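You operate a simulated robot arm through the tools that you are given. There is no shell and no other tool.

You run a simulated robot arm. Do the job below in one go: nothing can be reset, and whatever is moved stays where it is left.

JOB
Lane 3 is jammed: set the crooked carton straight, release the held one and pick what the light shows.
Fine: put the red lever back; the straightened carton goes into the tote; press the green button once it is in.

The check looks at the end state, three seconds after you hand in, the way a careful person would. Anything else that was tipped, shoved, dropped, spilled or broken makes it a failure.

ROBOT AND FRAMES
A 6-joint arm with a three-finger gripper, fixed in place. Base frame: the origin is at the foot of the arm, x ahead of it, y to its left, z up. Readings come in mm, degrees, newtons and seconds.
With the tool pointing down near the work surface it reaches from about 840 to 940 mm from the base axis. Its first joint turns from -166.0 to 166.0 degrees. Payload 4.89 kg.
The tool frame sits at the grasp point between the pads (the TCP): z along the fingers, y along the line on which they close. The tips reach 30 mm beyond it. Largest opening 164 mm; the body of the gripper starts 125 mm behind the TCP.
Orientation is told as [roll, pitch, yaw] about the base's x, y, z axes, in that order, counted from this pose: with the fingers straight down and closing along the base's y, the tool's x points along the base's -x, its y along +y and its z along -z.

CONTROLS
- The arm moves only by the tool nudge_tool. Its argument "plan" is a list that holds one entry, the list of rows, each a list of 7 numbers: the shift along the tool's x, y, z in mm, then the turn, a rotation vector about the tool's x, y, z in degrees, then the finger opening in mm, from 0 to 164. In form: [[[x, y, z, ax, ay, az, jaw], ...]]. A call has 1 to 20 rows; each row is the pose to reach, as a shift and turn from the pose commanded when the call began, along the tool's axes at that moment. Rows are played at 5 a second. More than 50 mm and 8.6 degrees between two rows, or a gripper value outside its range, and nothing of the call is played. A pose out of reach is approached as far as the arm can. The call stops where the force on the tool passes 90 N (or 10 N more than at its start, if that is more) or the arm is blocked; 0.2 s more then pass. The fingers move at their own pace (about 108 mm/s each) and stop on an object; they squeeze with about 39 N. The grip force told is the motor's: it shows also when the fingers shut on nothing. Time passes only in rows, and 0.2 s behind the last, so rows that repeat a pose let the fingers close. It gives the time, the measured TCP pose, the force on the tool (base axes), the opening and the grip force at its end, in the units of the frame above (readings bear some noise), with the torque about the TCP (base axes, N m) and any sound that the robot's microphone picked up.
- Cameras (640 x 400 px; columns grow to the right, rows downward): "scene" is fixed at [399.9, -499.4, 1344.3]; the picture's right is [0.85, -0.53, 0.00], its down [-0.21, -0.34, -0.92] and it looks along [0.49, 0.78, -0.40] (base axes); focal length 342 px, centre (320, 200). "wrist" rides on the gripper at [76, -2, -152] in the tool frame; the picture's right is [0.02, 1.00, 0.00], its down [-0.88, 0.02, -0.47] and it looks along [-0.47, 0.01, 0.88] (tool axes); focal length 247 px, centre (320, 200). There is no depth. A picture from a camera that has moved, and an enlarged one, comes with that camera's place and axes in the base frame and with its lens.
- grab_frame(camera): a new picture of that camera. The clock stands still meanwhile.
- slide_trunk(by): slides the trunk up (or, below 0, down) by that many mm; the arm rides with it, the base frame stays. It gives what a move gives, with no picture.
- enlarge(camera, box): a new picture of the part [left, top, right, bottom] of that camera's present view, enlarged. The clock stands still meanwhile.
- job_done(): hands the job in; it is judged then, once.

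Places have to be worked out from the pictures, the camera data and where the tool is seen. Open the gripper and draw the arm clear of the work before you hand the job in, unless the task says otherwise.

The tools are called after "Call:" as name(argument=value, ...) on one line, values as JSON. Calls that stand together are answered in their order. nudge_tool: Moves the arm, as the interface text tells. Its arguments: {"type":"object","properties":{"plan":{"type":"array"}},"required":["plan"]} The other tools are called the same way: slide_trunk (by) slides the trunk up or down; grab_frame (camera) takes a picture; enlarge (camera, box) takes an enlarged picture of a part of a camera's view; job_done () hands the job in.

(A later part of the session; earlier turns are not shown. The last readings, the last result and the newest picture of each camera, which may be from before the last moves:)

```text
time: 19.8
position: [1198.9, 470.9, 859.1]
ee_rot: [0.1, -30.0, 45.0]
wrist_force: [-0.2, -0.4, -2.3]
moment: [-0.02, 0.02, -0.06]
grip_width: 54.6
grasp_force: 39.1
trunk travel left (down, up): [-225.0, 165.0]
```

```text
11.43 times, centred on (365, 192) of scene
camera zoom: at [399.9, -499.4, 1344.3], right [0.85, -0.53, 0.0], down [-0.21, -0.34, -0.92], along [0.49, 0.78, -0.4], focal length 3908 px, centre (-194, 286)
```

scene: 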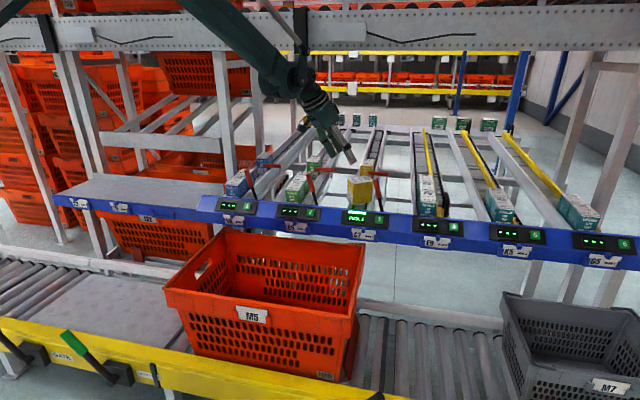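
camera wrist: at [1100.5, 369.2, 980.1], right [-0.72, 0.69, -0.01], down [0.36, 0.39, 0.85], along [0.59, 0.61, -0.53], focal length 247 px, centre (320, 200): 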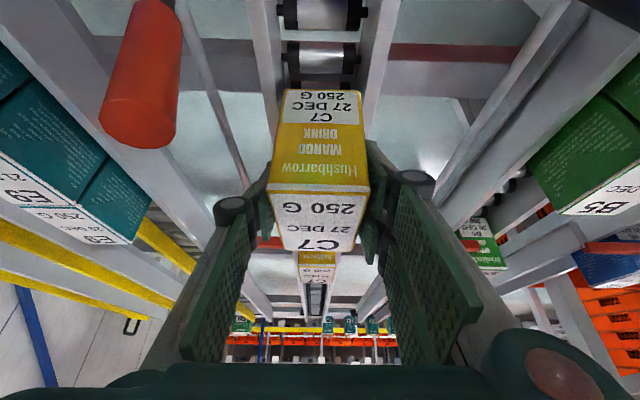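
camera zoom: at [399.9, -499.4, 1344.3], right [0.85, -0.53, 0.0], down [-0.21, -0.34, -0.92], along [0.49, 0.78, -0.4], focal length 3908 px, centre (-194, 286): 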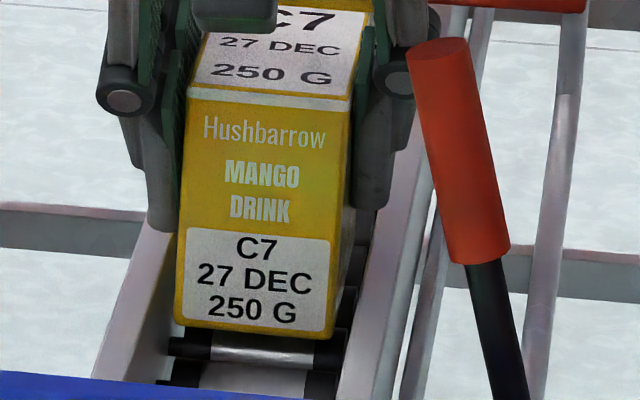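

There is still only the carton's weight on the sensor (about 2.5 N). I lower 3 mm more.

Call:
nudge_tool(plan=[[[0.5, 0, 0.87, 0, 0, 0, 30], [1, 0, 1.73, 0, 0, 0, 30], [1.5, 0, 2.6, 0, 0, 0, 30]]])

Call:
enlarge(camera="scene", box=[345, 175, 385, 210])

```text
time: 20.6
position: [1199.0, 472.0, 855.4]
ee_rot: [-0.1, -30.0, 45.1]
wrist_force: [-0.1, -0.4, -2.2]
moment: [-0.04, 0.03, 0.03]
grip_width: 54.6
grasp_force: 38.9
trunk travel left (down, up): [-225.0, 165.0]
```

```text
11.43 times, centred on (365, 192) of scene
camera zoom: at [399.9, -499.4, 1344.3], right [0.85, -0.53, 0.0], down [-0.21, -0.34, -0.92], along [0.49, 0.78, -0.4], focal length 3908 px, centre (-194, 286)
```

zoom: 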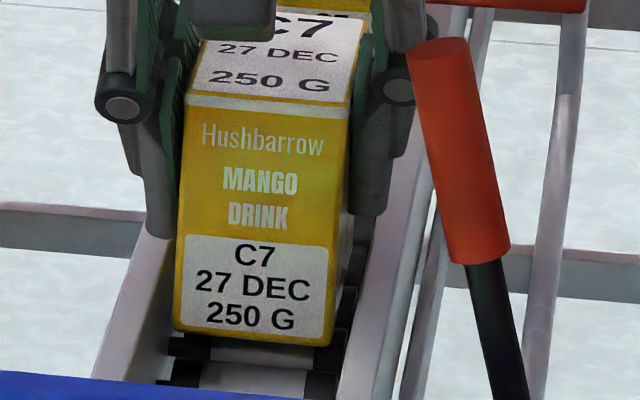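

I estimate the roller tops at z≈796 to 802 and the carton bottom at about 803, with the fingertips close above the rail tops. I go 2 mm lower and check for contact.

Call:
nudge_tool(plan=[[[0.5, 0, 0.87, 0, 0, 0, 30], [1, 0, 1.73, 0, 0, 0, 30], [1, 0, 1.73, 0, 0, 0, 30]]])

Call:
enlarge(camera="scene", box=[345, 175, 385, 210])

Call:
enlarge(camera="wrist", box=[220, 40, 420, 250])

```text
time: 21.4
position: [1197.9, 470.1, 853.5]
ee_rot: [0.0, -30.0, 45.0]
wrist_force: [0.7, -0.1, -2.5]
moment: [0.0, 0.06, 0.01]
grip_width: 54.5
grasp_force: 39.2
trunk travel left (down, up): [-225.0, 165.0]
```

```text
11.43 times, centred on (365, 192) of scene
camera zoom: at [399.9, -499.4, 1344.3], right [0.85, -0.53, 0.0], down [-0.21, -0.34, -0.92], along [0.49, 0.78, -0.4], focal length 3908 px, centre (-194, 286)
```

zoom: 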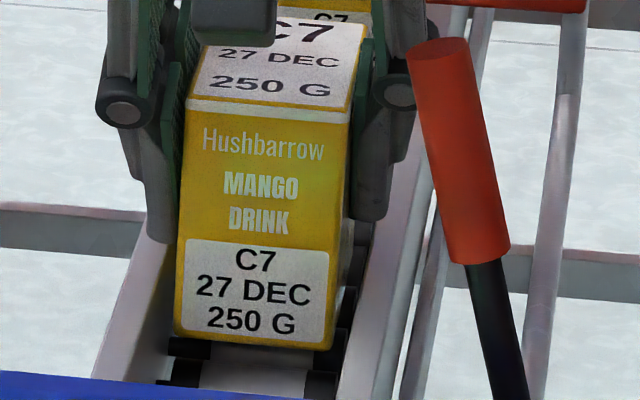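

```text
1.90 times, centred on (320, 145) of wrist
camera zoom: at [1100.1, 368.5, 947.7], right [-0.72, 0.69, -0.01], down [0.36, 0.39, 0.85], along [0.59, 0.61, -0.53], focal length 470 px, centre (320, 305)
```

zoom: 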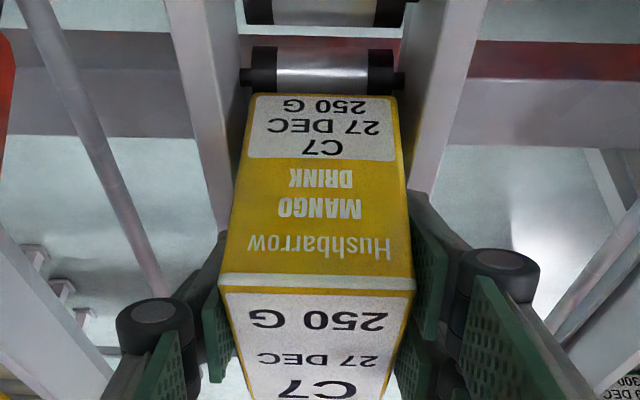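

There is still no contact and the carton sits centred between the walls. I lower 2 mm again.

Call:
nudge_tool(plan=[[[0.5, 0, 0.87, 0, 0, 0, 30], [1, 0, 1.73, 0, 0, 0, 30], [1, 0, 1.73, 0, 0, 0, 30]]])

Call:
enlarge(camera="scene", box=[345, 175, 385, 210])

```text
time: 22.2
position: [1198.8, 470.0, 851.8]
ee_rot: [0.1, -29.9, 45.0]
wrist_force: [0.4, 0.1, -2.4]
moment: [-0.04, 0.01, 0.04]
grip_width: 54.6
grasp_force: 38.9
trunk travel left (down, up): [-225.0, 165.0]
```

```text
11.43 times, centred on (365, 192) of scene
camera zoom: at [399.9, -499.4, 1344.3], right [0.85, -0.53, 0.0], down [-0.21, -0.34, -0.92], along [0.49, 0.78, -0.4], focal length 3908 px, centre (-194, 286)
```

zoom: 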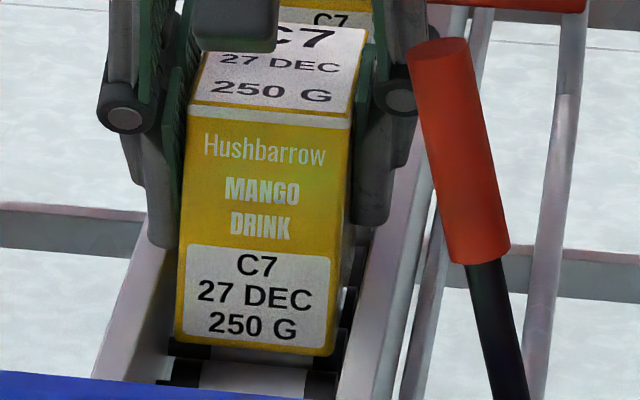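

The force is still unchanged, so I lower 2 mm more.

Call:
nudge_tool(plan=[[[0.5, 0, 0.87, 0, 0, 0, 30], [1, 0, 1.73, 0, 0, 0, 30], [1, 0, 1.73, 0, 0, 0, 30]]])

Call:
enlarge(camera="scene", box=[345, 175, 385, 210])

```text
time: 23.0
position: [1198.0, 471.6, 849.3]
ee_rot: [0.0, -30.0, 45.0]
wrist_force: [0.6, -0.6, -2.7]
moment: [-0.02, -0.01, 0.01]
grip_width: 54.4
grasp_force: 39.2
trunk travel left (down, up): [-225.0, 165.0]
```

```text
11.43 times, centred on (365, 192) of scene
camera zoom: at [399.9, -499.4, 1344.3], right [0.85, -0.53, 0.0], down [-0.21, -0.34, -0.92], along [0.49, 0.78, -0.4], focal length 3908 px, centre (-194, 286)
```

zoom: 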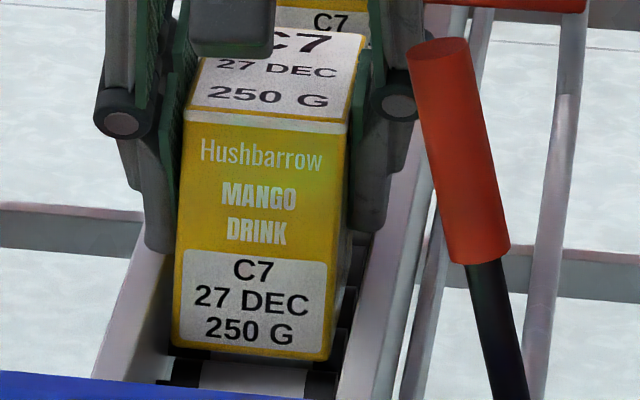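

There is no contact yet at TCP z≈849. I lower another 2 mm with the same care.

Call:
nudge_tool(plan=[[[0.5, 0, 0.87, 0, 0, 0, 30], [1, 0, 1.73, 0, 0, 0, 30], [1, 0, 1.73, 0, 0, 0, 30]]])

Call:
enlarge(camera="wrist", box=[220, 40, 420, 250])

```text
time: 23.8
position: [1198.1, 470.1, 847.8]
ee_rot: [0.0, -30.0, 45.0]
wrist_force: [3.7, 0.1, 5.2]
moment: [0.12, 0.08, -0.06]
grip_width: 54.6
grasp_force: 39.6
trunk travel left (down, up): [-225.0, 165.0]
```

```text
1.90 times, centred on (320, 145) of wrist
camera zoom: at [1099.1, 368.3, 942.6], right [-0.72, 0.69, -0.01], down [0.36, 0.39, 0.85], along [0.59, 0.61, -0.53], focal length 470 px, centre (320, 305)
```

zoom: 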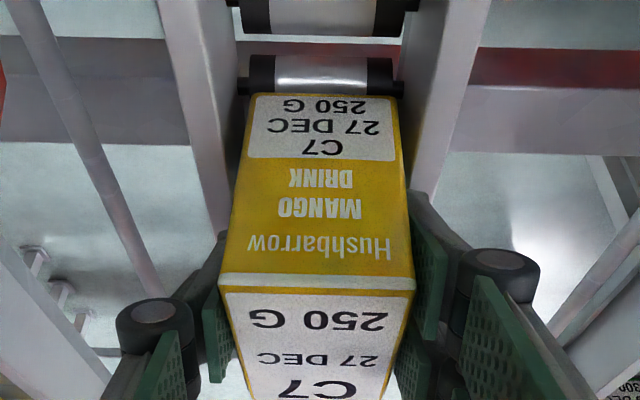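

The upward reaction of about 8 N shows the carton is resting on the rollers. I open the jaws slightly so it can settle and roll forward between the fingers.

Call:
nudge_tool(plan=[[[0, 0, 0, 0, 0, 0, 60], [0, 0, 0, 0, 0, 0, 66], [0, 0, 0, 0, 0, 0, 70], [0, 0, 0, 0, 0, 0, 70], [0, 0, 0, 0, 0, 0, 70]]])

Call:
grab_frame(camera="wrist")

Call:
enlarge(camera="scene", box=[325, 150, 405, 215])

```text
time: 25.0
position: [1196.8, 470.6, 848.7]
ee_rot: [0.0, -30.0, 45.1]
wrist_force: [0.2, 0.3, 0.1]
moment: [0.05, -0.01, 0.0]
grip_width: 70.2
grasp_force: 0.4
trunk travel left (down, up): [-225.0, 165.0]
```

```text
taken
camera wrist: at [1099.1, 368.5, 942.2], right [-0.72, 0.69, -0.01], down [0.36, 0.39, 0.85], along [0.59, 0.61, -0.53], focal length 247 px, centre (320, 200)
```

wrist: 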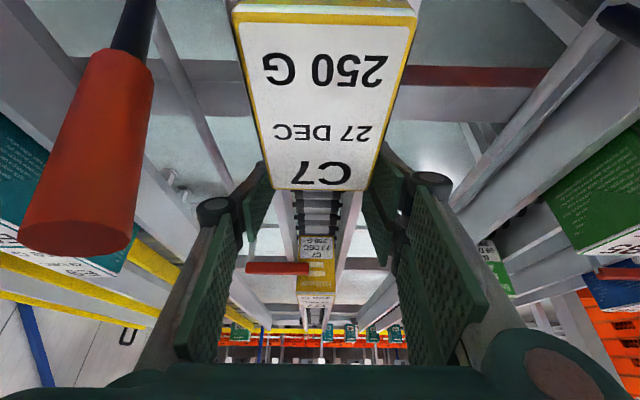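

```text
6.15 times, centred on (365, 182) of scene
camera zoom: at [399.9, -499.4, 1344.3], right [0.85, -0.53, 0.0], down [-0.21, -0.34, -0.92], along [0.49, 0.78, -0.4], focal length 2104 px, centre (43, 308)
```

zoom: 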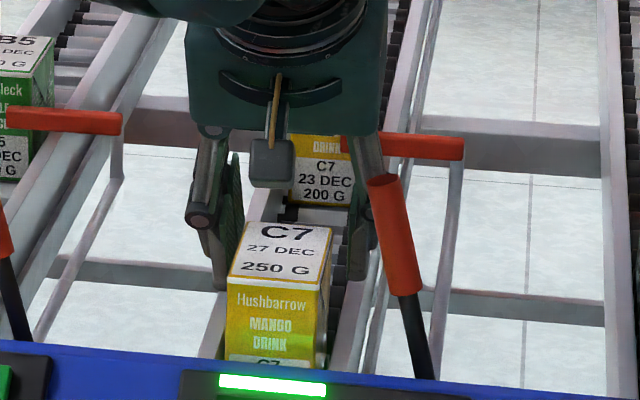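

The carton rolled to the front and stands straight in lane 3. I raise the gripper straight up, clear of everything.

Call:
nudge_tool(plan=[[[-10, 0, -17.3, 0, 0, 0, 70], [-25, 0, -43.3, 0, 0, 0, 70], [-40, 0, -69.3, 0, 0, 0, 70], [-55, 0, -95.3, 0, 0, 0, 70], [-70, 0, -121.2, 0, 0, 0, 70]]])

Call:
grab_frame(camera="wrist")

Call:
enlarge(camera="scene", box=[325, 150, 405, 215])

```text
time: 26.2
position: [1196.4, 473.1, 985.3]
ee_rot: [-0.1, -30.0, 44.9]
wrist_force: [0.5, 0.5, 0.1]
moment: [0.02, 0.04, 0.03]
grip_width: 70.1
grasp_force: 0.1
trunk travel left (down, up): [-225.0, 165.0]
```

```text
taken
camera wrist: at [1098.1, 369.4, 1080.0], right [-0.72, 0.69, -0.01], down [0.36, 0.39, 0.85], along [0.59, 0.61, -0.53], focal length 247 px, centre (320, 200)
```

wrist: 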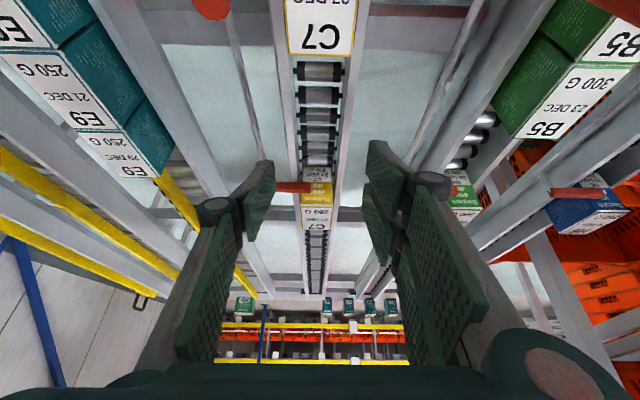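

```text
6.15 times, centred on (365, 182) of scene
camera zoom: at [399.9, -499.4, 1344.3], right [0.85, -0.53, 0.0], down [-0.21, -0.34, -0.92], along [0.49, 0.78, -0.4], focal length 2104 px, centre (43, 308)
```

zoom: 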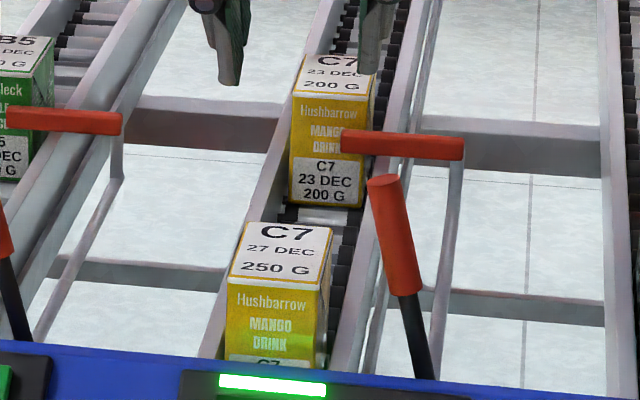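

The front carton stands straight, with the held one still behind the bar. For the lever, I plan to push its grip to the right with closed fingers above the carton's top (z≈876). I first pull back above the lever with the jaws shut.

Call:
nudge_tool(plan=[[[21, -5, -12, 0, 0, 0, 50], [43, -10, -25, 0, 0, 0, 25], [65, -16, -37, 0, 0, 0, 0], [86.6, -21, -50, 0, 0, 0, 0], [86.6, -21, -50, 0, 0, 0, 0]]])

Call:
grab_frame(camera="wrist")

Call:
enlarge(camera="scene", box=[325, 130, 425, 215])

```text
time: 27.4
position: [1141.1, 383.9, 989.5]
ee_rot: [0.1, -29.9, 45.0]
wrist_force: [-0.2, -0.5, 0.6]
moment: [-0.01, -0.03, 0.01]
grip_width: 0.0
grasp_force: 39.1
trunk travel left (down, up): [-225.0, 165.0]
```

```text
taken
camera wrist: at [1042.1, 282.2, 1083.2], right [-0.72, 0.69, -0.01], down [0.36, 0.39, 0.85], along [0.59, 0.61, -0.53], focal length 247 px, centre (320, 200)
```

wrist: 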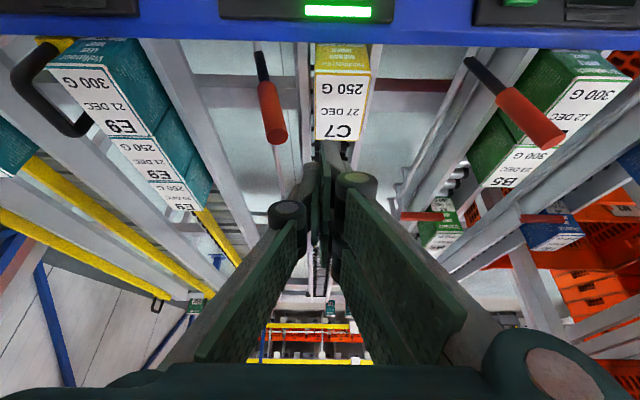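

```text
4.71 times, centred on (375, 172) of scene
camera zoom: at [399.9, -499.4, 1344.3], right [0.85, -0.53, 0.0], down [-0.21, -0.34, -0.92], along [0.49, 0.78, -0.4], focal length 1609 px, centre (61, 329)
```

zoom: 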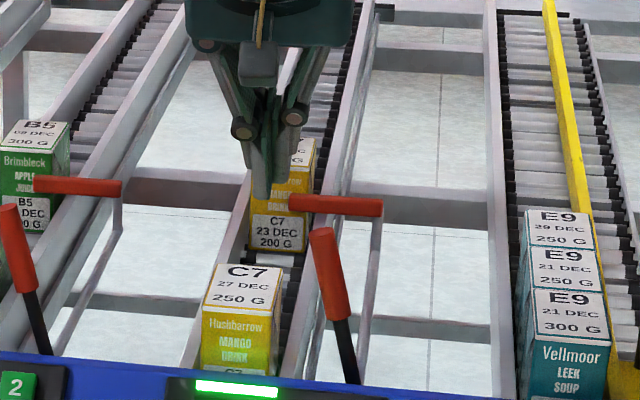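

The jaws are shut above and behind the lever. I enlarge the wrist view on the lever and carton to fix the lever's position from here.

Call:
enlarge(camera="wrist", box=[230, 30, 390, 160])

Call:
enlarge(camera="scene", box=[350, 160, 400, 210])

```text
3.08 times, centred on (310, 95) of wrist
camera zoom: at [1042.1, 282.2, 1083.2], right [-0.72, 0.69, -0.01], down [0.36, 0.39, 0.85], along [0.59, 0.61, -0.53], focal length 760 px, centre (351, 523)
```

zoom: 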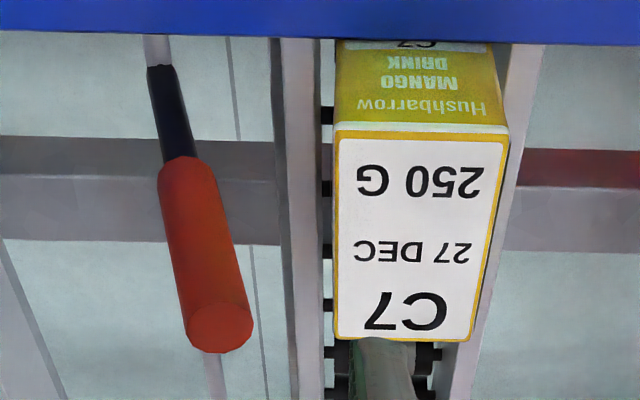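

```text
8.00 times, centred on (375, 185) of scene
camera zoom: at [399.9, -499.4, 1344.3], right [0.85, -0.53, 0.0], down [-0.21, -0.34, -0.92], along [0.49, 0.78, -0.4], focal length 2736 px, centre (-120, 320)
```

zoom: 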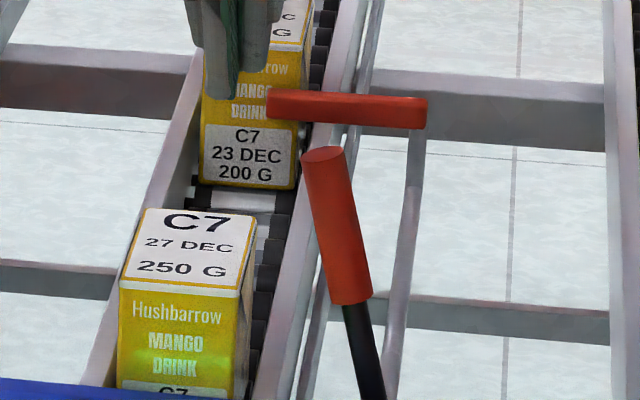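

The lever grip's top is at (n 1091, l -572, z 925), its lower end is at (1078, -589, 864), and the carton top is near z≈860. I lower the closed fingers to z≈930, just left of the grip's top.

Call:
nudge_tool(plan=[[[10, 0, 17.3, 0, 0, 0, 0], [20, 0, 34.6, 0, 0, 0, 0], [29.7, 0, 51.4, 0, 0, 0, 0], [29.7, 0, 51.4, 0, 0, 0, 0]]])

Call:
grab_frame(camera="wrist")

Call:
enlarge(camera="scene", box=[340, 150, 410, 210])

```text
time: 28.4
position: [1139.5, 383.7, 927.3]
ee_rot: [0.0, -30.0, 45.0]
wrist_force: [0.8, 0.5, 0.7]
moment: [0.02, 0.0, -0.01]
grip_width: 0.0
grasp_force: 38.9
trunk travel left (down, up): [-225.0, 165.0]
```

```text
taken
camera wrist: at [1041.1, 282.3, 1021.1], right [-0.72, 0.69, -0.01], down [0.36, 0.39, 0.85], along [0.59, 0.61, -0.53], focal length 247 px, centre (320, 200)
```

wrist: 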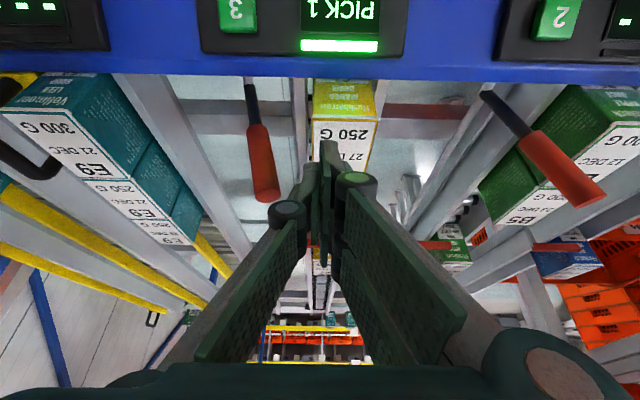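

```text
6.67 times, centred on (375, 180) of scene
camera zoom: at [399.9, -499.4, 1344.3], right [0.85, -0.53, 0.0], down [-0.21, -0.34, -0.92], along [0.49, 0.78, -0.4], focal length 2280 px, centre (-47, 333)
```

zoom: 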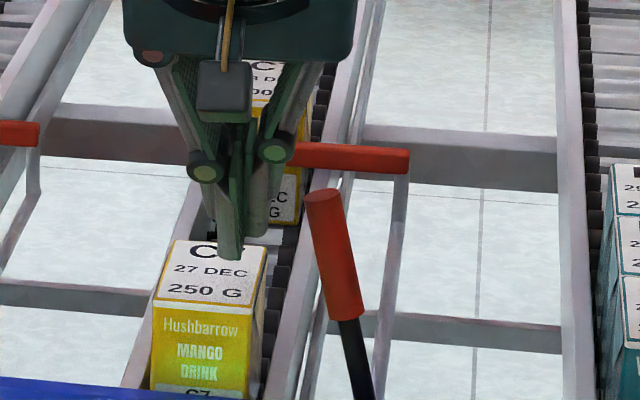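

The fingertips sit between carton and lever, above the carton. I push sideways to the right in 5 mm steps to make contact and feel the lever.

Call:
nudge_tool(plan=[[[0, -8, 0, 0, 0, 0, 0], [0, -14, 0, 0, 0, 0, 0], [0, -19, 0, 0, 0, 0, 0], [0, -24, 0, 0, 0, 0, 0], [0, -29, 0, 0, 0, 0, 0], [0, -34, 0, 0, 0, 0, 0]]])

Call:
grab_frame(camera="wrist")

Call:
enlarge(camera="scene", box=[340, 150, 410, 210])

```text
time: 29.8
position: [1164.7, 360.3, 930.2]
ee_rot: [0.0, -30.0, 45.1]
wrist_force: [-0.7, 0.2, -0.2]
moment: [0.01, 0.06, 0.0]
grip_width: 0.1
grasp_force: 38.7
trunk travel left (down, up): [-225.0, 165.0]
```

```text
taken
camera wrist: at [1067.0, 257.4, 1023.2], right [-0.72, 0.69, -0.01], down [0.36, 0.39, 0.85], along [0.59, 0.61, -0.53], focal length 247 px, centre (320, 200)
```

wrist: 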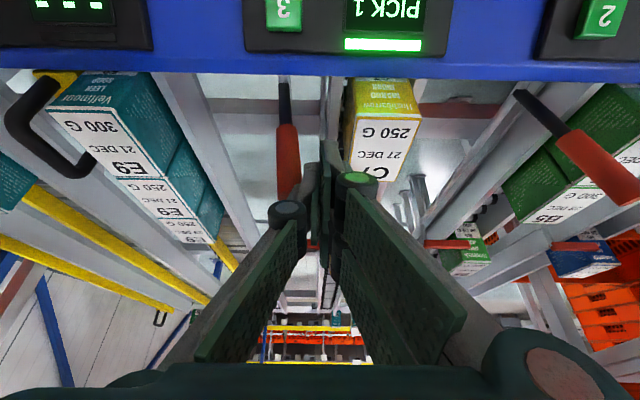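

```text
6.67 times, centred on (375, 180) of scene
camera zoom: at [399.9, -499.4, 1344.3], right [0.85, -0.53, 0.0], down [-0.21, -0.34, -0.92], along [0.49, 0.78, -0.4], focal length 2280 px, centre (-47, 333)
```

zoom: 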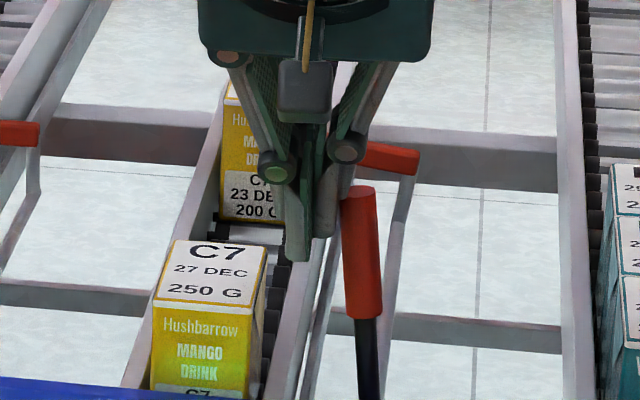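

The lever moves freely, and its red bar at the back lifts as it turns, as expected. I keep pushing right with another 30 mm.

Call:
nudge_tool(plan=[[[0, -6, 0, 0, 0, 0, 0], [0, -12, 0, 0, 0, 0, 0], [0, -18, 0, 0, 0, 0, 0], [0, -24, 0, 0, 0, 0, 0], [0, -30, 0, 0, 0, 0, 0]]])

Call:
grab_frame(camera="wrist")

Call:
enlarge(camera="scene", box=[340, 150, 410, 210])

```text
time: 31.0
position: [1186.6, 338.4, 930.0]
ee_rot: [-0.1, -29.9, 45.1]
wrist_force: [0.5, 0.5, 0.1]
moment: [-0.03, -0.01, -0.03]
grip_width: 0.0
grasp_force: 38.9
trunk travel left (down, up): [-225.0, 165.0]
```

```text
taken
camera wrist: at [1087.4, 235.9, 1022.9], right [-0.72, 0.69, -0.01], down [0.36, 0.39, 0.85], along [0.59, 0.61, -0.53], focal length 247 px, centre (320, 200)
```

wrist: 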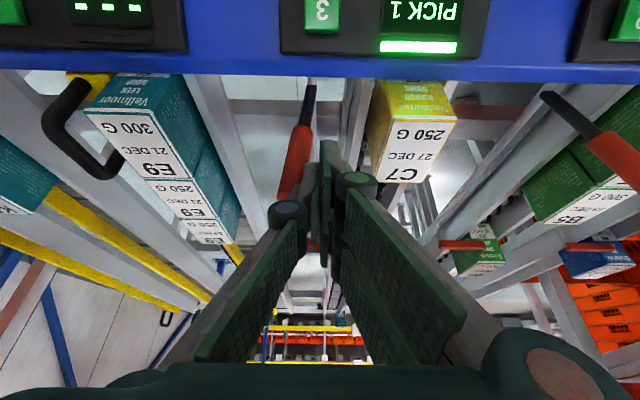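

```text
6.67 times, centred on (375, 180) of scene
camera zoom: at [399.9, -499.4, 1344.3], right [0.85, -0.53, 0.0], down [-0.21, -0.34, -0.92], along [0.49, 0.78, -0.4], focal length 2280 px, centre (-47, 333)
```

zoom: 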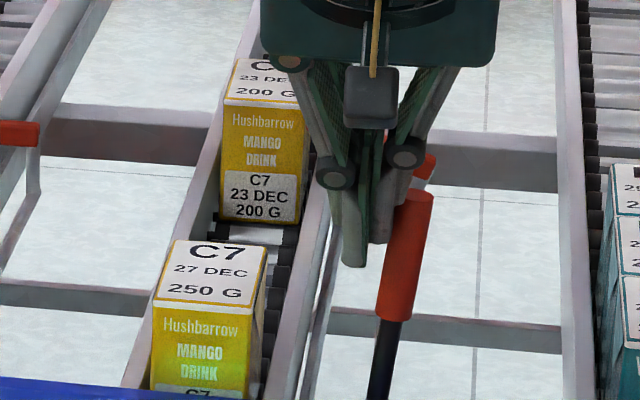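

The bar has swung mostly clear, but the held carton has not rolled yet. I push about 24 mm further right while dipping slightly to follow the lever's arc.

Call:
nudge_tool(plan=[[[0, -6, 1, 0, 0, 0, 0], [1, -12, 2, 0, 0, 0, 0], [2, -18, 4, 0, 0, 0, 0], [3, -24, 5, 0, 0, 0, 0], [3, -24, 5, 0, 0, 0, 0]]])

Call:
grab_frame(camera="wrist")

Call:
enlarge(camera="scene", box=[340, 150, 410, 210])

```text
time: 32.2
position: [1203.1, 321.1, 924.7]
ee_rot: [0.0, -30.0, 44.9]
wrist_force: [0.1, -0.3, -1.0]
moment: [0.01, -0.02, 0.02]
grip_width: 0.2
grasp_force: 39.0
trunk travel left (down, up): [-225.0, 165.0]
```

```text
taken
camera wrist: at [1105.4, 219.1, 1016.8], right [-0.72, 0.69, -0.01], down [0.36, 0.39, 0.85], along [0.59, 0.61, -0.53], focal length 247 px, centre (320, 200)
```

wrist: 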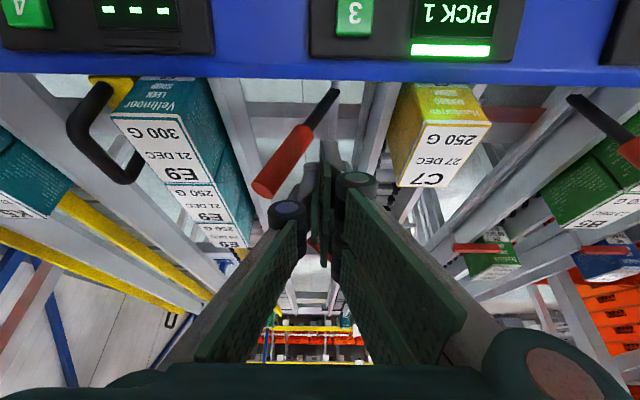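

```text
6.67 times, centred on (375, 180) of scene
camera zoom: at [399.9, -499.4, 1344.3], right [0.85, -0.53, 0.0], down [-0.21, -0.34, -0.92], along [0.49, 0.78, -0.4], focal length 2280 px, centre (-47, 333)
```

zoom: 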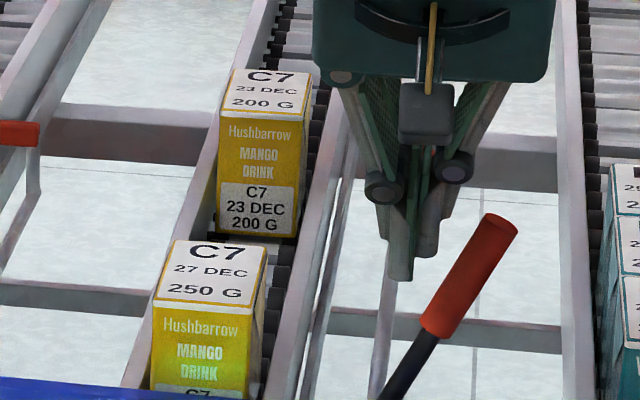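

The bar is now fully clear, the lever has fallen further right by itself, and the held carton has started to roll. I hold still for a few rows and look again.

Call:
nudge_tool(plan=[[[0, 0, 0, 0, 0, 0, 0], [0, 0, 0, 0, 0, 0, 0], [0, 0, 0, 0, 0, 0, 0], [0, 0, 0, 0, 0, 0, 0], [0, 0, 0, 0, 0, 0, 0], [0, 0, 0, 0, 0, 0, 0]]])

Call:
grab_frame(camera="wrist")

Call:
enlarge(camera="scene", box=[340, 150, 410, 210])

```text
time: 33.6
position: [1204.4, 322.7, 923.2]
ee_rot: [0.0, -30.0, 45.1]
wrist_force: [0.4, 0.6, 0.4]
moment: [-0.01, 0.01, -0.01]
grip_width: 0.0
grasp_force: 39.0
trunk travel left (down, up): [-225.0, 165.0]
```

```text
taken
camera wrist: at [1105.3, 219.2, 1016.8], right [-0.72, 0.69, -0.01], down [0.36, 0.39, 0.85], along [0.59, 0.61, -0.53], focal length 247 px, centre (320, 200)
```

wrist: 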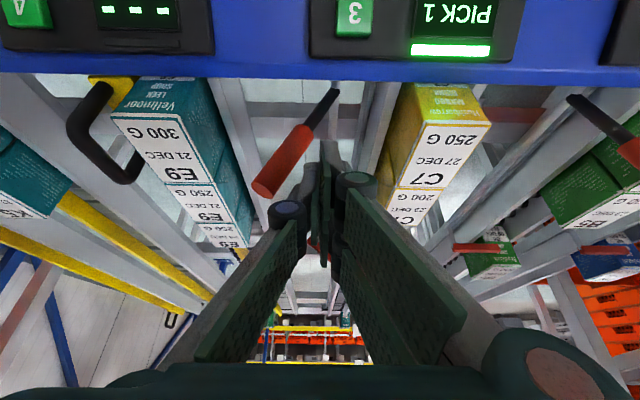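

```text
6.67 times, centred on (375, 180) of scene
camera zoom: at [399.9, -499.4, 1344.3], right [0.85, -0.53, 0.0], down [-0.21, -0.34, -0.92], along [0.49, 0.78, -0.4], focal length 2280 px, centre (-47, 333)
```

zoom: 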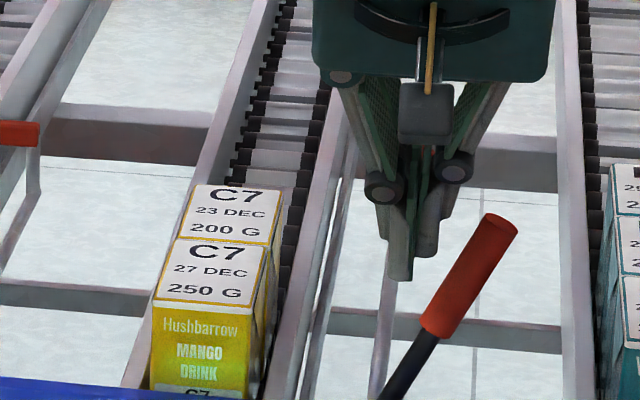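

The released carton has rolled up neatly behind the front one. The lever rests leaning right (top near l -667, z 912), clear of lane 4. I lift the tool and move above the front carton, opening the jaws to 84.

Call:
nudge_tool(plan=[[[-15, 0, -26, 0, 0, 0, 0], [-30, 0, -52, 0, 0, 0, 0], [-38, 36, -47, 0, 0, 0, 40], [-46, 72, -43, 0, 0, 0, 70], [-54.2, 108.5, -38, 0, 0, 0, 84], [-54.2, 108.5, -38, 0, 0, 0, 84]]])

Call:
grab_frame(camera="wrist")

Call:
enlarge(camera="scene", box=[325, 150, 425, 215])

```text
time: 35.0
position: [1144.3, 419.2, 979.0]
ee_rot: [0.0, -29.9, 45.1]
wrist_force: [-0.5, 0.2, -0.2]
moment: [-0.08, -0.01, -0.07]
grip_width: 84.1
grasp_force: 0.0
trunk travel left (down, up): [-225.0, 165.0]
```

```text
taken
camera wrist: at [1046.1, 316.7, 1073.2], right [-0.72, 0.69, -0.01], down [0.36, 0.39, 0.85], along [0.59, 0.61, -0.53], focal length 247 px, centre (320, 200)
```

wrist: 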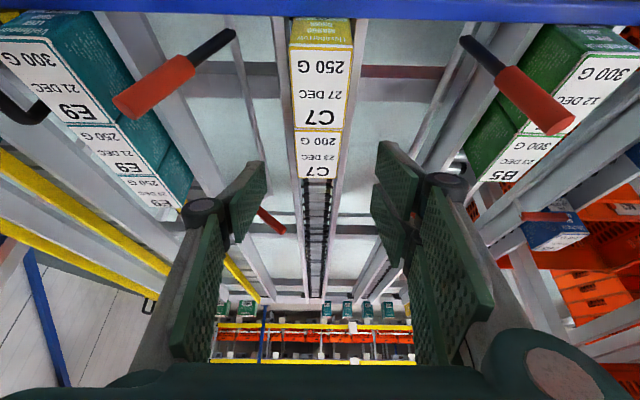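

```text
6.15 times, centred on (375, 182) of scene
camera zoom: at [399.9, -499.4, 1344.3], right [0.85, -0.53, 0.0], down [-0.21, -0.34, -0.92], along [0.49, 0.78, -0.4], focal length 2104 px, centre (-18, 308)
```

zoom: 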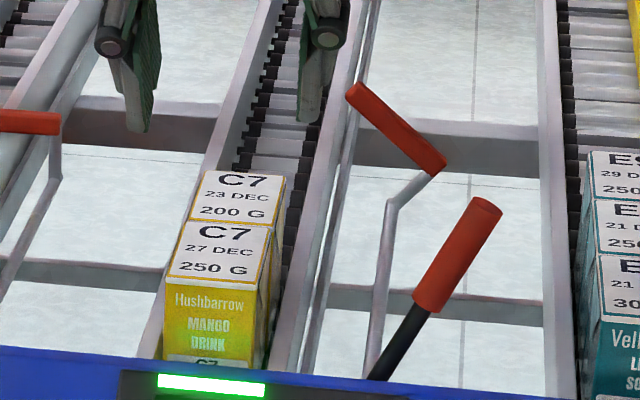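

Both C7 cartons stand in line, and the red bar is tilted up out of the lane. I enlarge the wrist view to fix the front carton's extents before I descend on it.

Call:
enlarge(camera="wrist", box=[260, 10, 380, 190])

Call:
enlarge(camera="scene", box=[340, 175, 380, 215])

```text
2.22 times, centred on (320, 100) of wrist
camera zoom: at [1046.1, 316.7, 1073.2], right [-0.72, 0.69, -0.01], down [0.36, 0.39, 0.85], along [0.59, 0.61, -0.53], focal length 549 px, centre (320, 422)
```

zoom: 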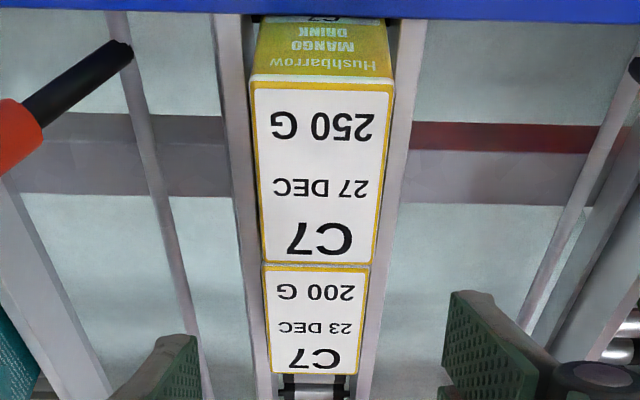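

```text
10.00 times, centred on (360, 195) of scene
camera zoom: at [399.9, -499.4, 1344.3], right [0.85, -0.53, 0.0], down [-0.21, -0.34, -0.92], along [0.49, 0.78, -0.4], focal length 3420 px, centre (-80, 250)
```

zoom: 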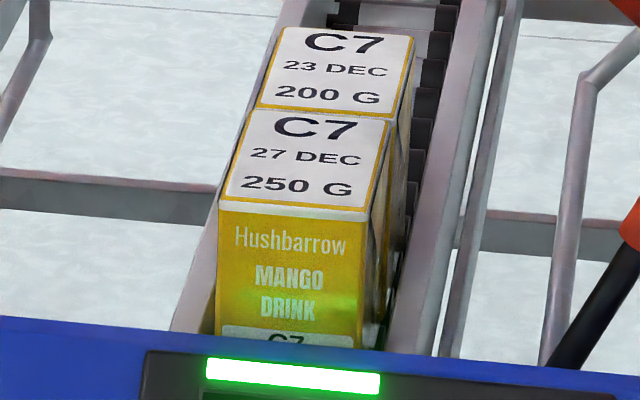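

The front carton's top runs from n≈1071 (z 858) to n≈1148 (z 869), and it is centred under the gripper. I descend to z≈845 with the jaws straddling it.

Call:
nudge_tool(plan=[[[12, 0, 24, 0, 0, 0, 84], [25, 0, 47, 0, 0, 0, 84], [37, 0, 70, 0, 0, 0, 84], [48, 0, 90, 0, 0, 0, 84], [56, 0, 105, 0, 0, 0, 84], [63.1, 0, 118.3, 0, 0, 0, 84], [63.1, 0, 118.3, 0, 0, 0, 84]]])

Call:
grab_frame(camera="wrist")

Call:
enlarge(camera="scene", box=[325, 150, 405, 215])

```text
time: 36.6
position: [1147.2, 421.7, 847.7]
ee_rot: [0.0, -30.0, 45.0]
wrist_force: [0.3, 0.8, -0.3]
moment: [-0.04, 0.02, -0.03]
grip_width: 84.0
grasp_force: 0.1
trunk travel left (down, up): [-225.0, 165.0]
```

```text
taken
camera wrist: at [1049.4, 319.7, 942.0], right [-0.72, 0.69, -0.01], down [0.36, 0.39, 0.85], along [0.59, 0.61, -0.53], focal length 247 px, centre (320, 200)
```

wrist: 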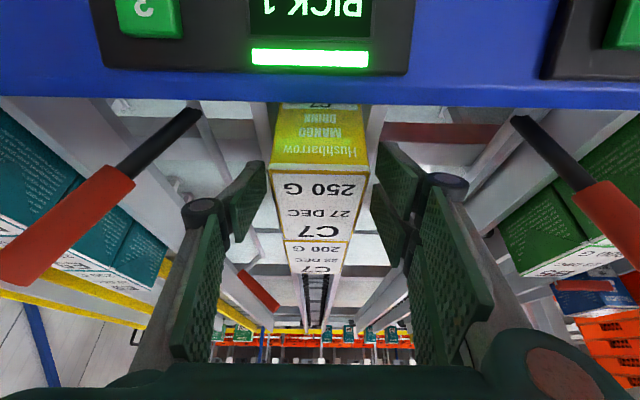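

```text
6.15 times, centred on (365, 182) of scene
camera zoom: at [399.9, -499.4, 1344.3], right [0.85, -0.53, 0.0], down [-0.21, -0.34, -0.92], along [0.49, 0.78, -0.4], focal length 2104 px, centre (43, 308)
```

zoom: 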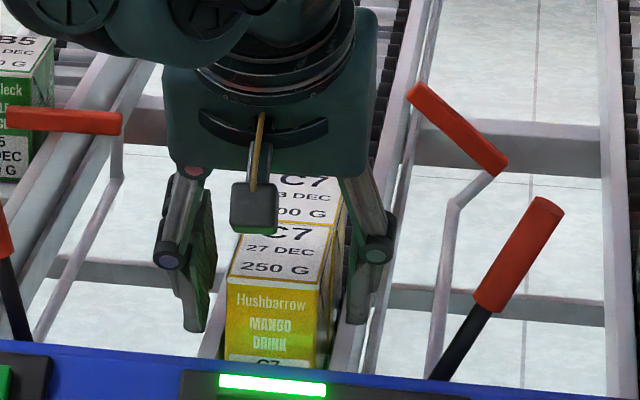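

The fingers stand either side of the front carton with no contact force. I close the jaws on it.

Call:
nudge_tool(plan=[[[0, 0, 0, 0, 0, 0, 65], [0, 0, 0, 0, 0, 0, 50], [0, 0, 0, 0, 0, 0, 30], [0, 0, 0, 0, 0, 0, 30], [0, 0, 0, 0, 0, 0, 30]]])

Call:
grab_frame(camera="wrist")

```text
time: 37.8
position: [1148.2, 420.7, 847.8]
ee_rot: [0.0, -30.0, 45.0]
wrist_force: [0.4, 1.3, 0.4]
moment: [0.03, -0.1, -0.01]
grip_width: 54.6
grasp_force: 39.1
trunk travel left (down, up): [-225.0, 165.0]
```

```text
taken
camera wrist: at [1049.4, 319.7, 942.1], right [-0.72, 0.69, -0.01], down [0.36, 0.39, 0.85], along [0.59, 0.61, -0.53], focal length 247 px, centre (320, 200)
```

wrist: 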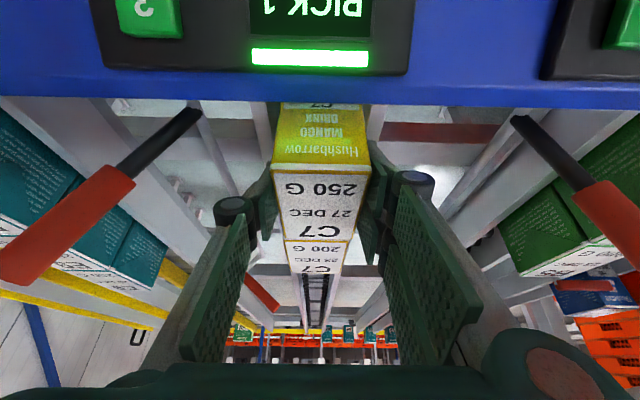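

The jaws hold the carton at 54.6 mm. I lift it along the lane's normal, so it does not push the carton behind, until it is well above the rear carton's top.

Call:
nudge_tool(plan=[[[-2, 0, -4.6, 0, 0, 0, 30], [-5.9, 0, -13.9, 0, 0, 0, 30], [-11.9, 0, -27.8, 0, 0, 0, 30], [-19.8, 0, -46.3, 0, 0, 0, 30], [-27.7, 0, -64.8, 0, 0, 0, 30], [-35.6, 0, -83.3, 0, 0, 0, 30], [-43.6, 0, -101.9, 0, 0, 0, 30], [-51.5, 0, -120.4, 0, 0, 0, 30], [-51.5, 0, -120.4, 0, 0, 0, 30], [-51.5, 0, -120.4, 0, 0, 0, 30]]])

Call:
grab_frame(camera="wrist")

Call:
grab_frame(camera="scene")

Call:
enlarge(camera="scene", box=[325, 150, 405, 215])

```text
time: 40.0
position: [1139.1, 411.7, 979.8]
ee_rot: [0.0, -30.0, 45.0]
wrist_force: [-0.2, -0.9, -3.0]
moment: [0.0, -0.02, 0.01]
grip_width: 54.4
grasp_force: 39.1
trunk travel left (down, up): [-225.0, 165.0]
```

```text
taken
camera wrist: at [1040.0, 308.2, 1072.8], right [-0.72, 0.69, -0.01], down [0.36, 0.39, 0.85], along [0.59, 0.61, -0.53], focal length 247 px, centre (320, 200)
```

wrist: 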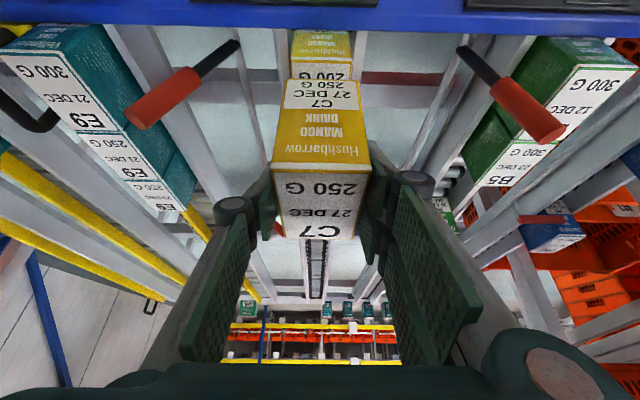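

```text
taken
```

scene: 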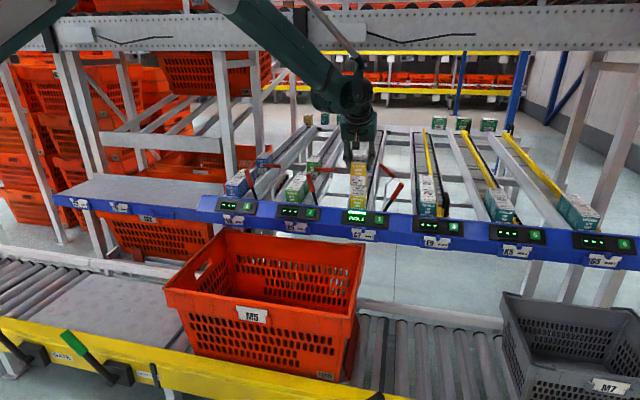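

```text
6.15 times, centred on (365, 182) of scene
camera zoom: at [399.9, -499.4, 1344.3], right [0.85, -0.53, 0.0], down [-0.21, -0.34, -0.92], along [0.49, 0.78, -0.4], focal length 2104 px, centre (43, 308)
```

zoom: 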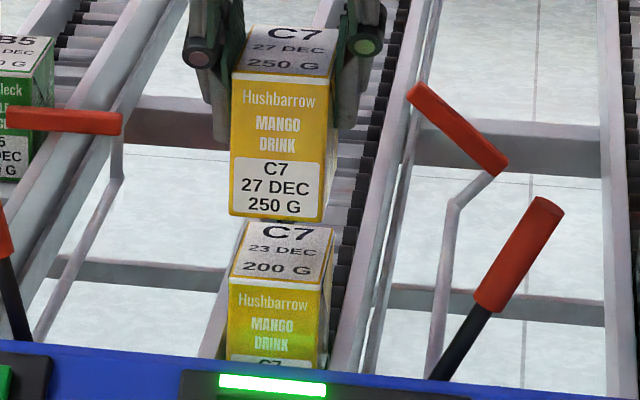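

The released carton has rolled to the front of lane 3, and I hold the 27 DEC carton. I estimate the M5 tote rim at n≈640 to 1010, l≈-530 to 8, z≈700. I withdraw the carton out of the shelf and then slide it left over the tote at this height.

Call:
nudge_tool(plan=[[[34, 0, -19.7, 0, 0, 0, 30], [68, 0, -39.3, 0, 0, 0, 30], [102, 0, -59, 0, 0, 0, 30], [136, 0, -78.7, 0, 0, 0, 30], [170, 0, -98.3, 0, 0, 0, 30], [204.4, 0, -118, 0, 0, 0, 30], [204.4, 40, -118, 0, 0, 0, 30], [204.4, 83, -118, 0, 0, 0, 30], [204.4, 126, -118, 0, 0, 0, 30], [204.4, 169, -118, 0, 0, 0, 30], [204.4, 212, -118, 0, 0, 0, 30], [204.4, 255, -118, 0, 0, 0, 30]]])

Call:
grab_frame(camera="wrist")

Call:
grab_frame(camera="scene")

```text
time: 42.6
position: [790.2, 422.7, 980.9]
ee_rot: [0.0, -30.0, 45.0]
wrist_force: [1.4, -0.7, -3.0]
moment: [0.12, 0.11, 0.06]
grip_width: 54.6
grasp_force: 38.9
trunk travel left (down, up): [-225.0, 165.0]
```

```text
taken
camera wrist: at [691.9, 321.0, 1073.2], right [-0.72, 0.69, -0.01], down [0.36, 0.39, 0.85], along [0.59, 0.61, -0.53], focal length 247 px, centre (320, 200)
```

wrist: 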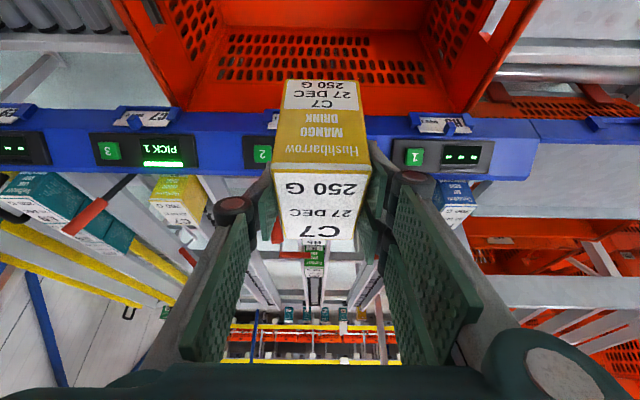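

```text
taken
```

scene: 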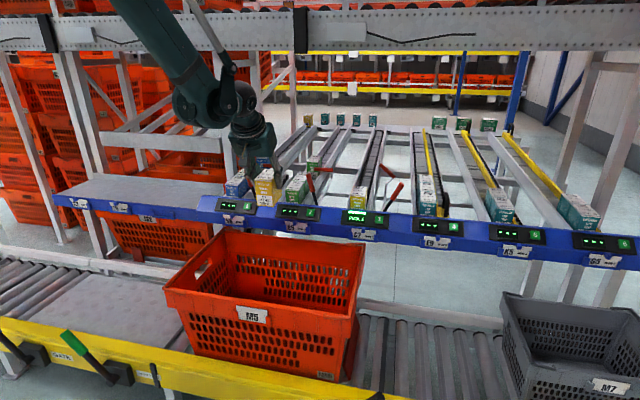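

I am above the M5 tote at n≈858, l≈-260. I tilt the tool up by 8° so the carton hangs upright, undoing the lane slope, and then look into the tote.

Call:
nudge_tool(plan=[[[0, 0, 0, 0, 4, 0, 30], [0, 0, 0, 0, 8, 0, 30]]])

Call:
grab_frame(camera="wrist")

Call:
enlarge(camera="scene", box=[150, 140, 390, 390])

Call:
enlarge(camera="scene", box=[210, 130, 320, 215])

```text
time: 43.2
position: [790.9, 423.5, 979.0]
ee_rot: [0.1, -21.9, 45.0]
wrist_force: [0.0, -0.2, -1.6]
moment: [0.01, -0.04, -0.04]
grip_width: 54.3
grasp_force: 39.3
trunk travel left (down, up): [-225.0, 165.0]
```

```text
taken
camera wrist: at [702.3, 332.2, 1091.8], right [-0.72, 0.69, -0.01], down [0.44, 0.47, 0.77], along [0.54, 0.55, -0.64], focal length 247 px, centre (320, 200)
```

wrist: 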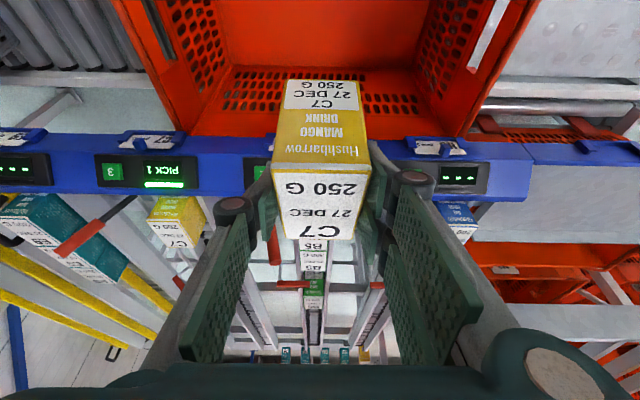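

```text
1.60 times, centred on (270, 265) of scene
camera zoom: at [399.9, -499.4, 1344.3], right [0.85, -0.53, 0.0], down [-0.21, -0.34, -0.92], along [0.49, 0.78, -0.4], focal length 547 px, centre (400, 96)
```

zoom: 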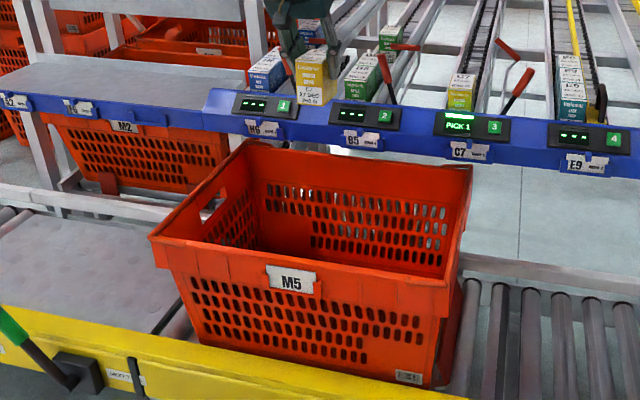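

```text
4.71 times, centred on (265, 172) of scene
camera zoom: at [399.9, -499.4, 1344.3], right [0.85, -0.53, 0.0], down [-0.21, -0.34, -0.92], along [0.49, 0.78, -0.4], focal length 1609 px, centre (579, 329)
```

zoom: 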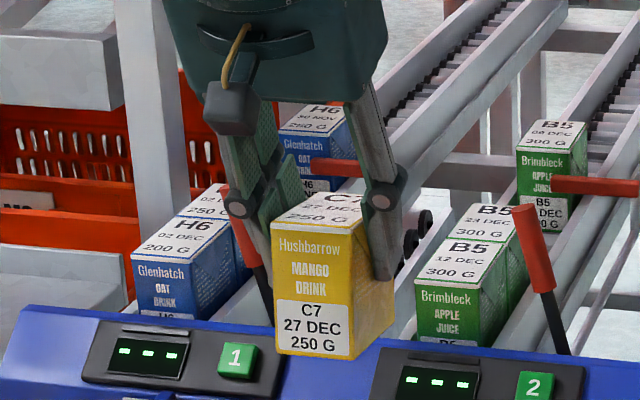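

The carton hangs upright and the tote below looks empty, with its floor at roughly z≈430 to 500. I shift 22 mm toward the shelf for clearance and descend to about z=700, then check.

Call:
nudge_tool(plan=[[[-20.4, 0, 8.2, 0, 0, 0, 30], [-5.4, 0, 45.3, 0, 0, 0, 30], [11.5, 0, 87, 0, 0, 0, 30], [28.3, 0, 128.7, 0, 0, 0, 30], [45.2, 0, 170.4, 0, 0, 0, 30], [62, 0, 212.1, 0, 0, 0, 30], [78.9, 0, 253.8, 0, 0, 0, 30], [84.5, 0, 267.7, 0, 0, 0, 30]]])

Call:
grab_frame(camera="wrist")

Call:
grab_frame(camera="scene")

```text
time: 45.0
position: [806.6, 440.4, 696.5]
ee_rot: [0.0, -22.0, 44.9]
wrist_force: [-0.4, -0.4, -2.4]
moment: [0.01, -0.03, 0.01]
grip_width: 54.3
grasp_force: 39.1
trunk travel left (down, up): [-225.0, 165.0]
```

```text
taken
camera wrist: at [718.8, 349.5, 809.2], right [-0.72, 0.69, -0.01], down [0.44, 0.47, 0.77], along [0.54, 0.55, -0.64], focal length 247 px, centre (320, 200)
```

wrist: 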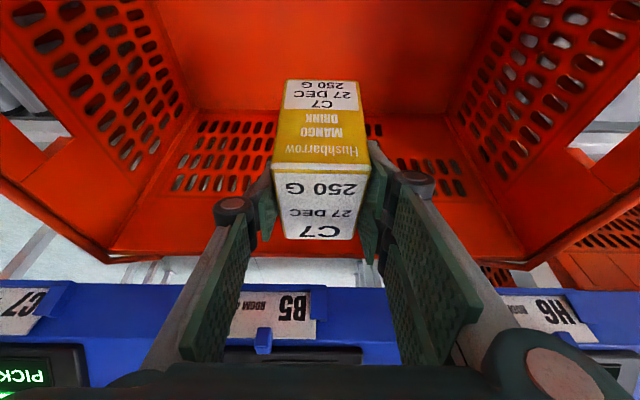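

```text
taken
```

scene: 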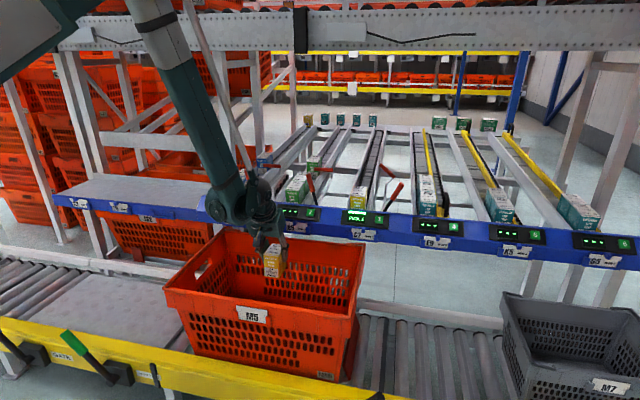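

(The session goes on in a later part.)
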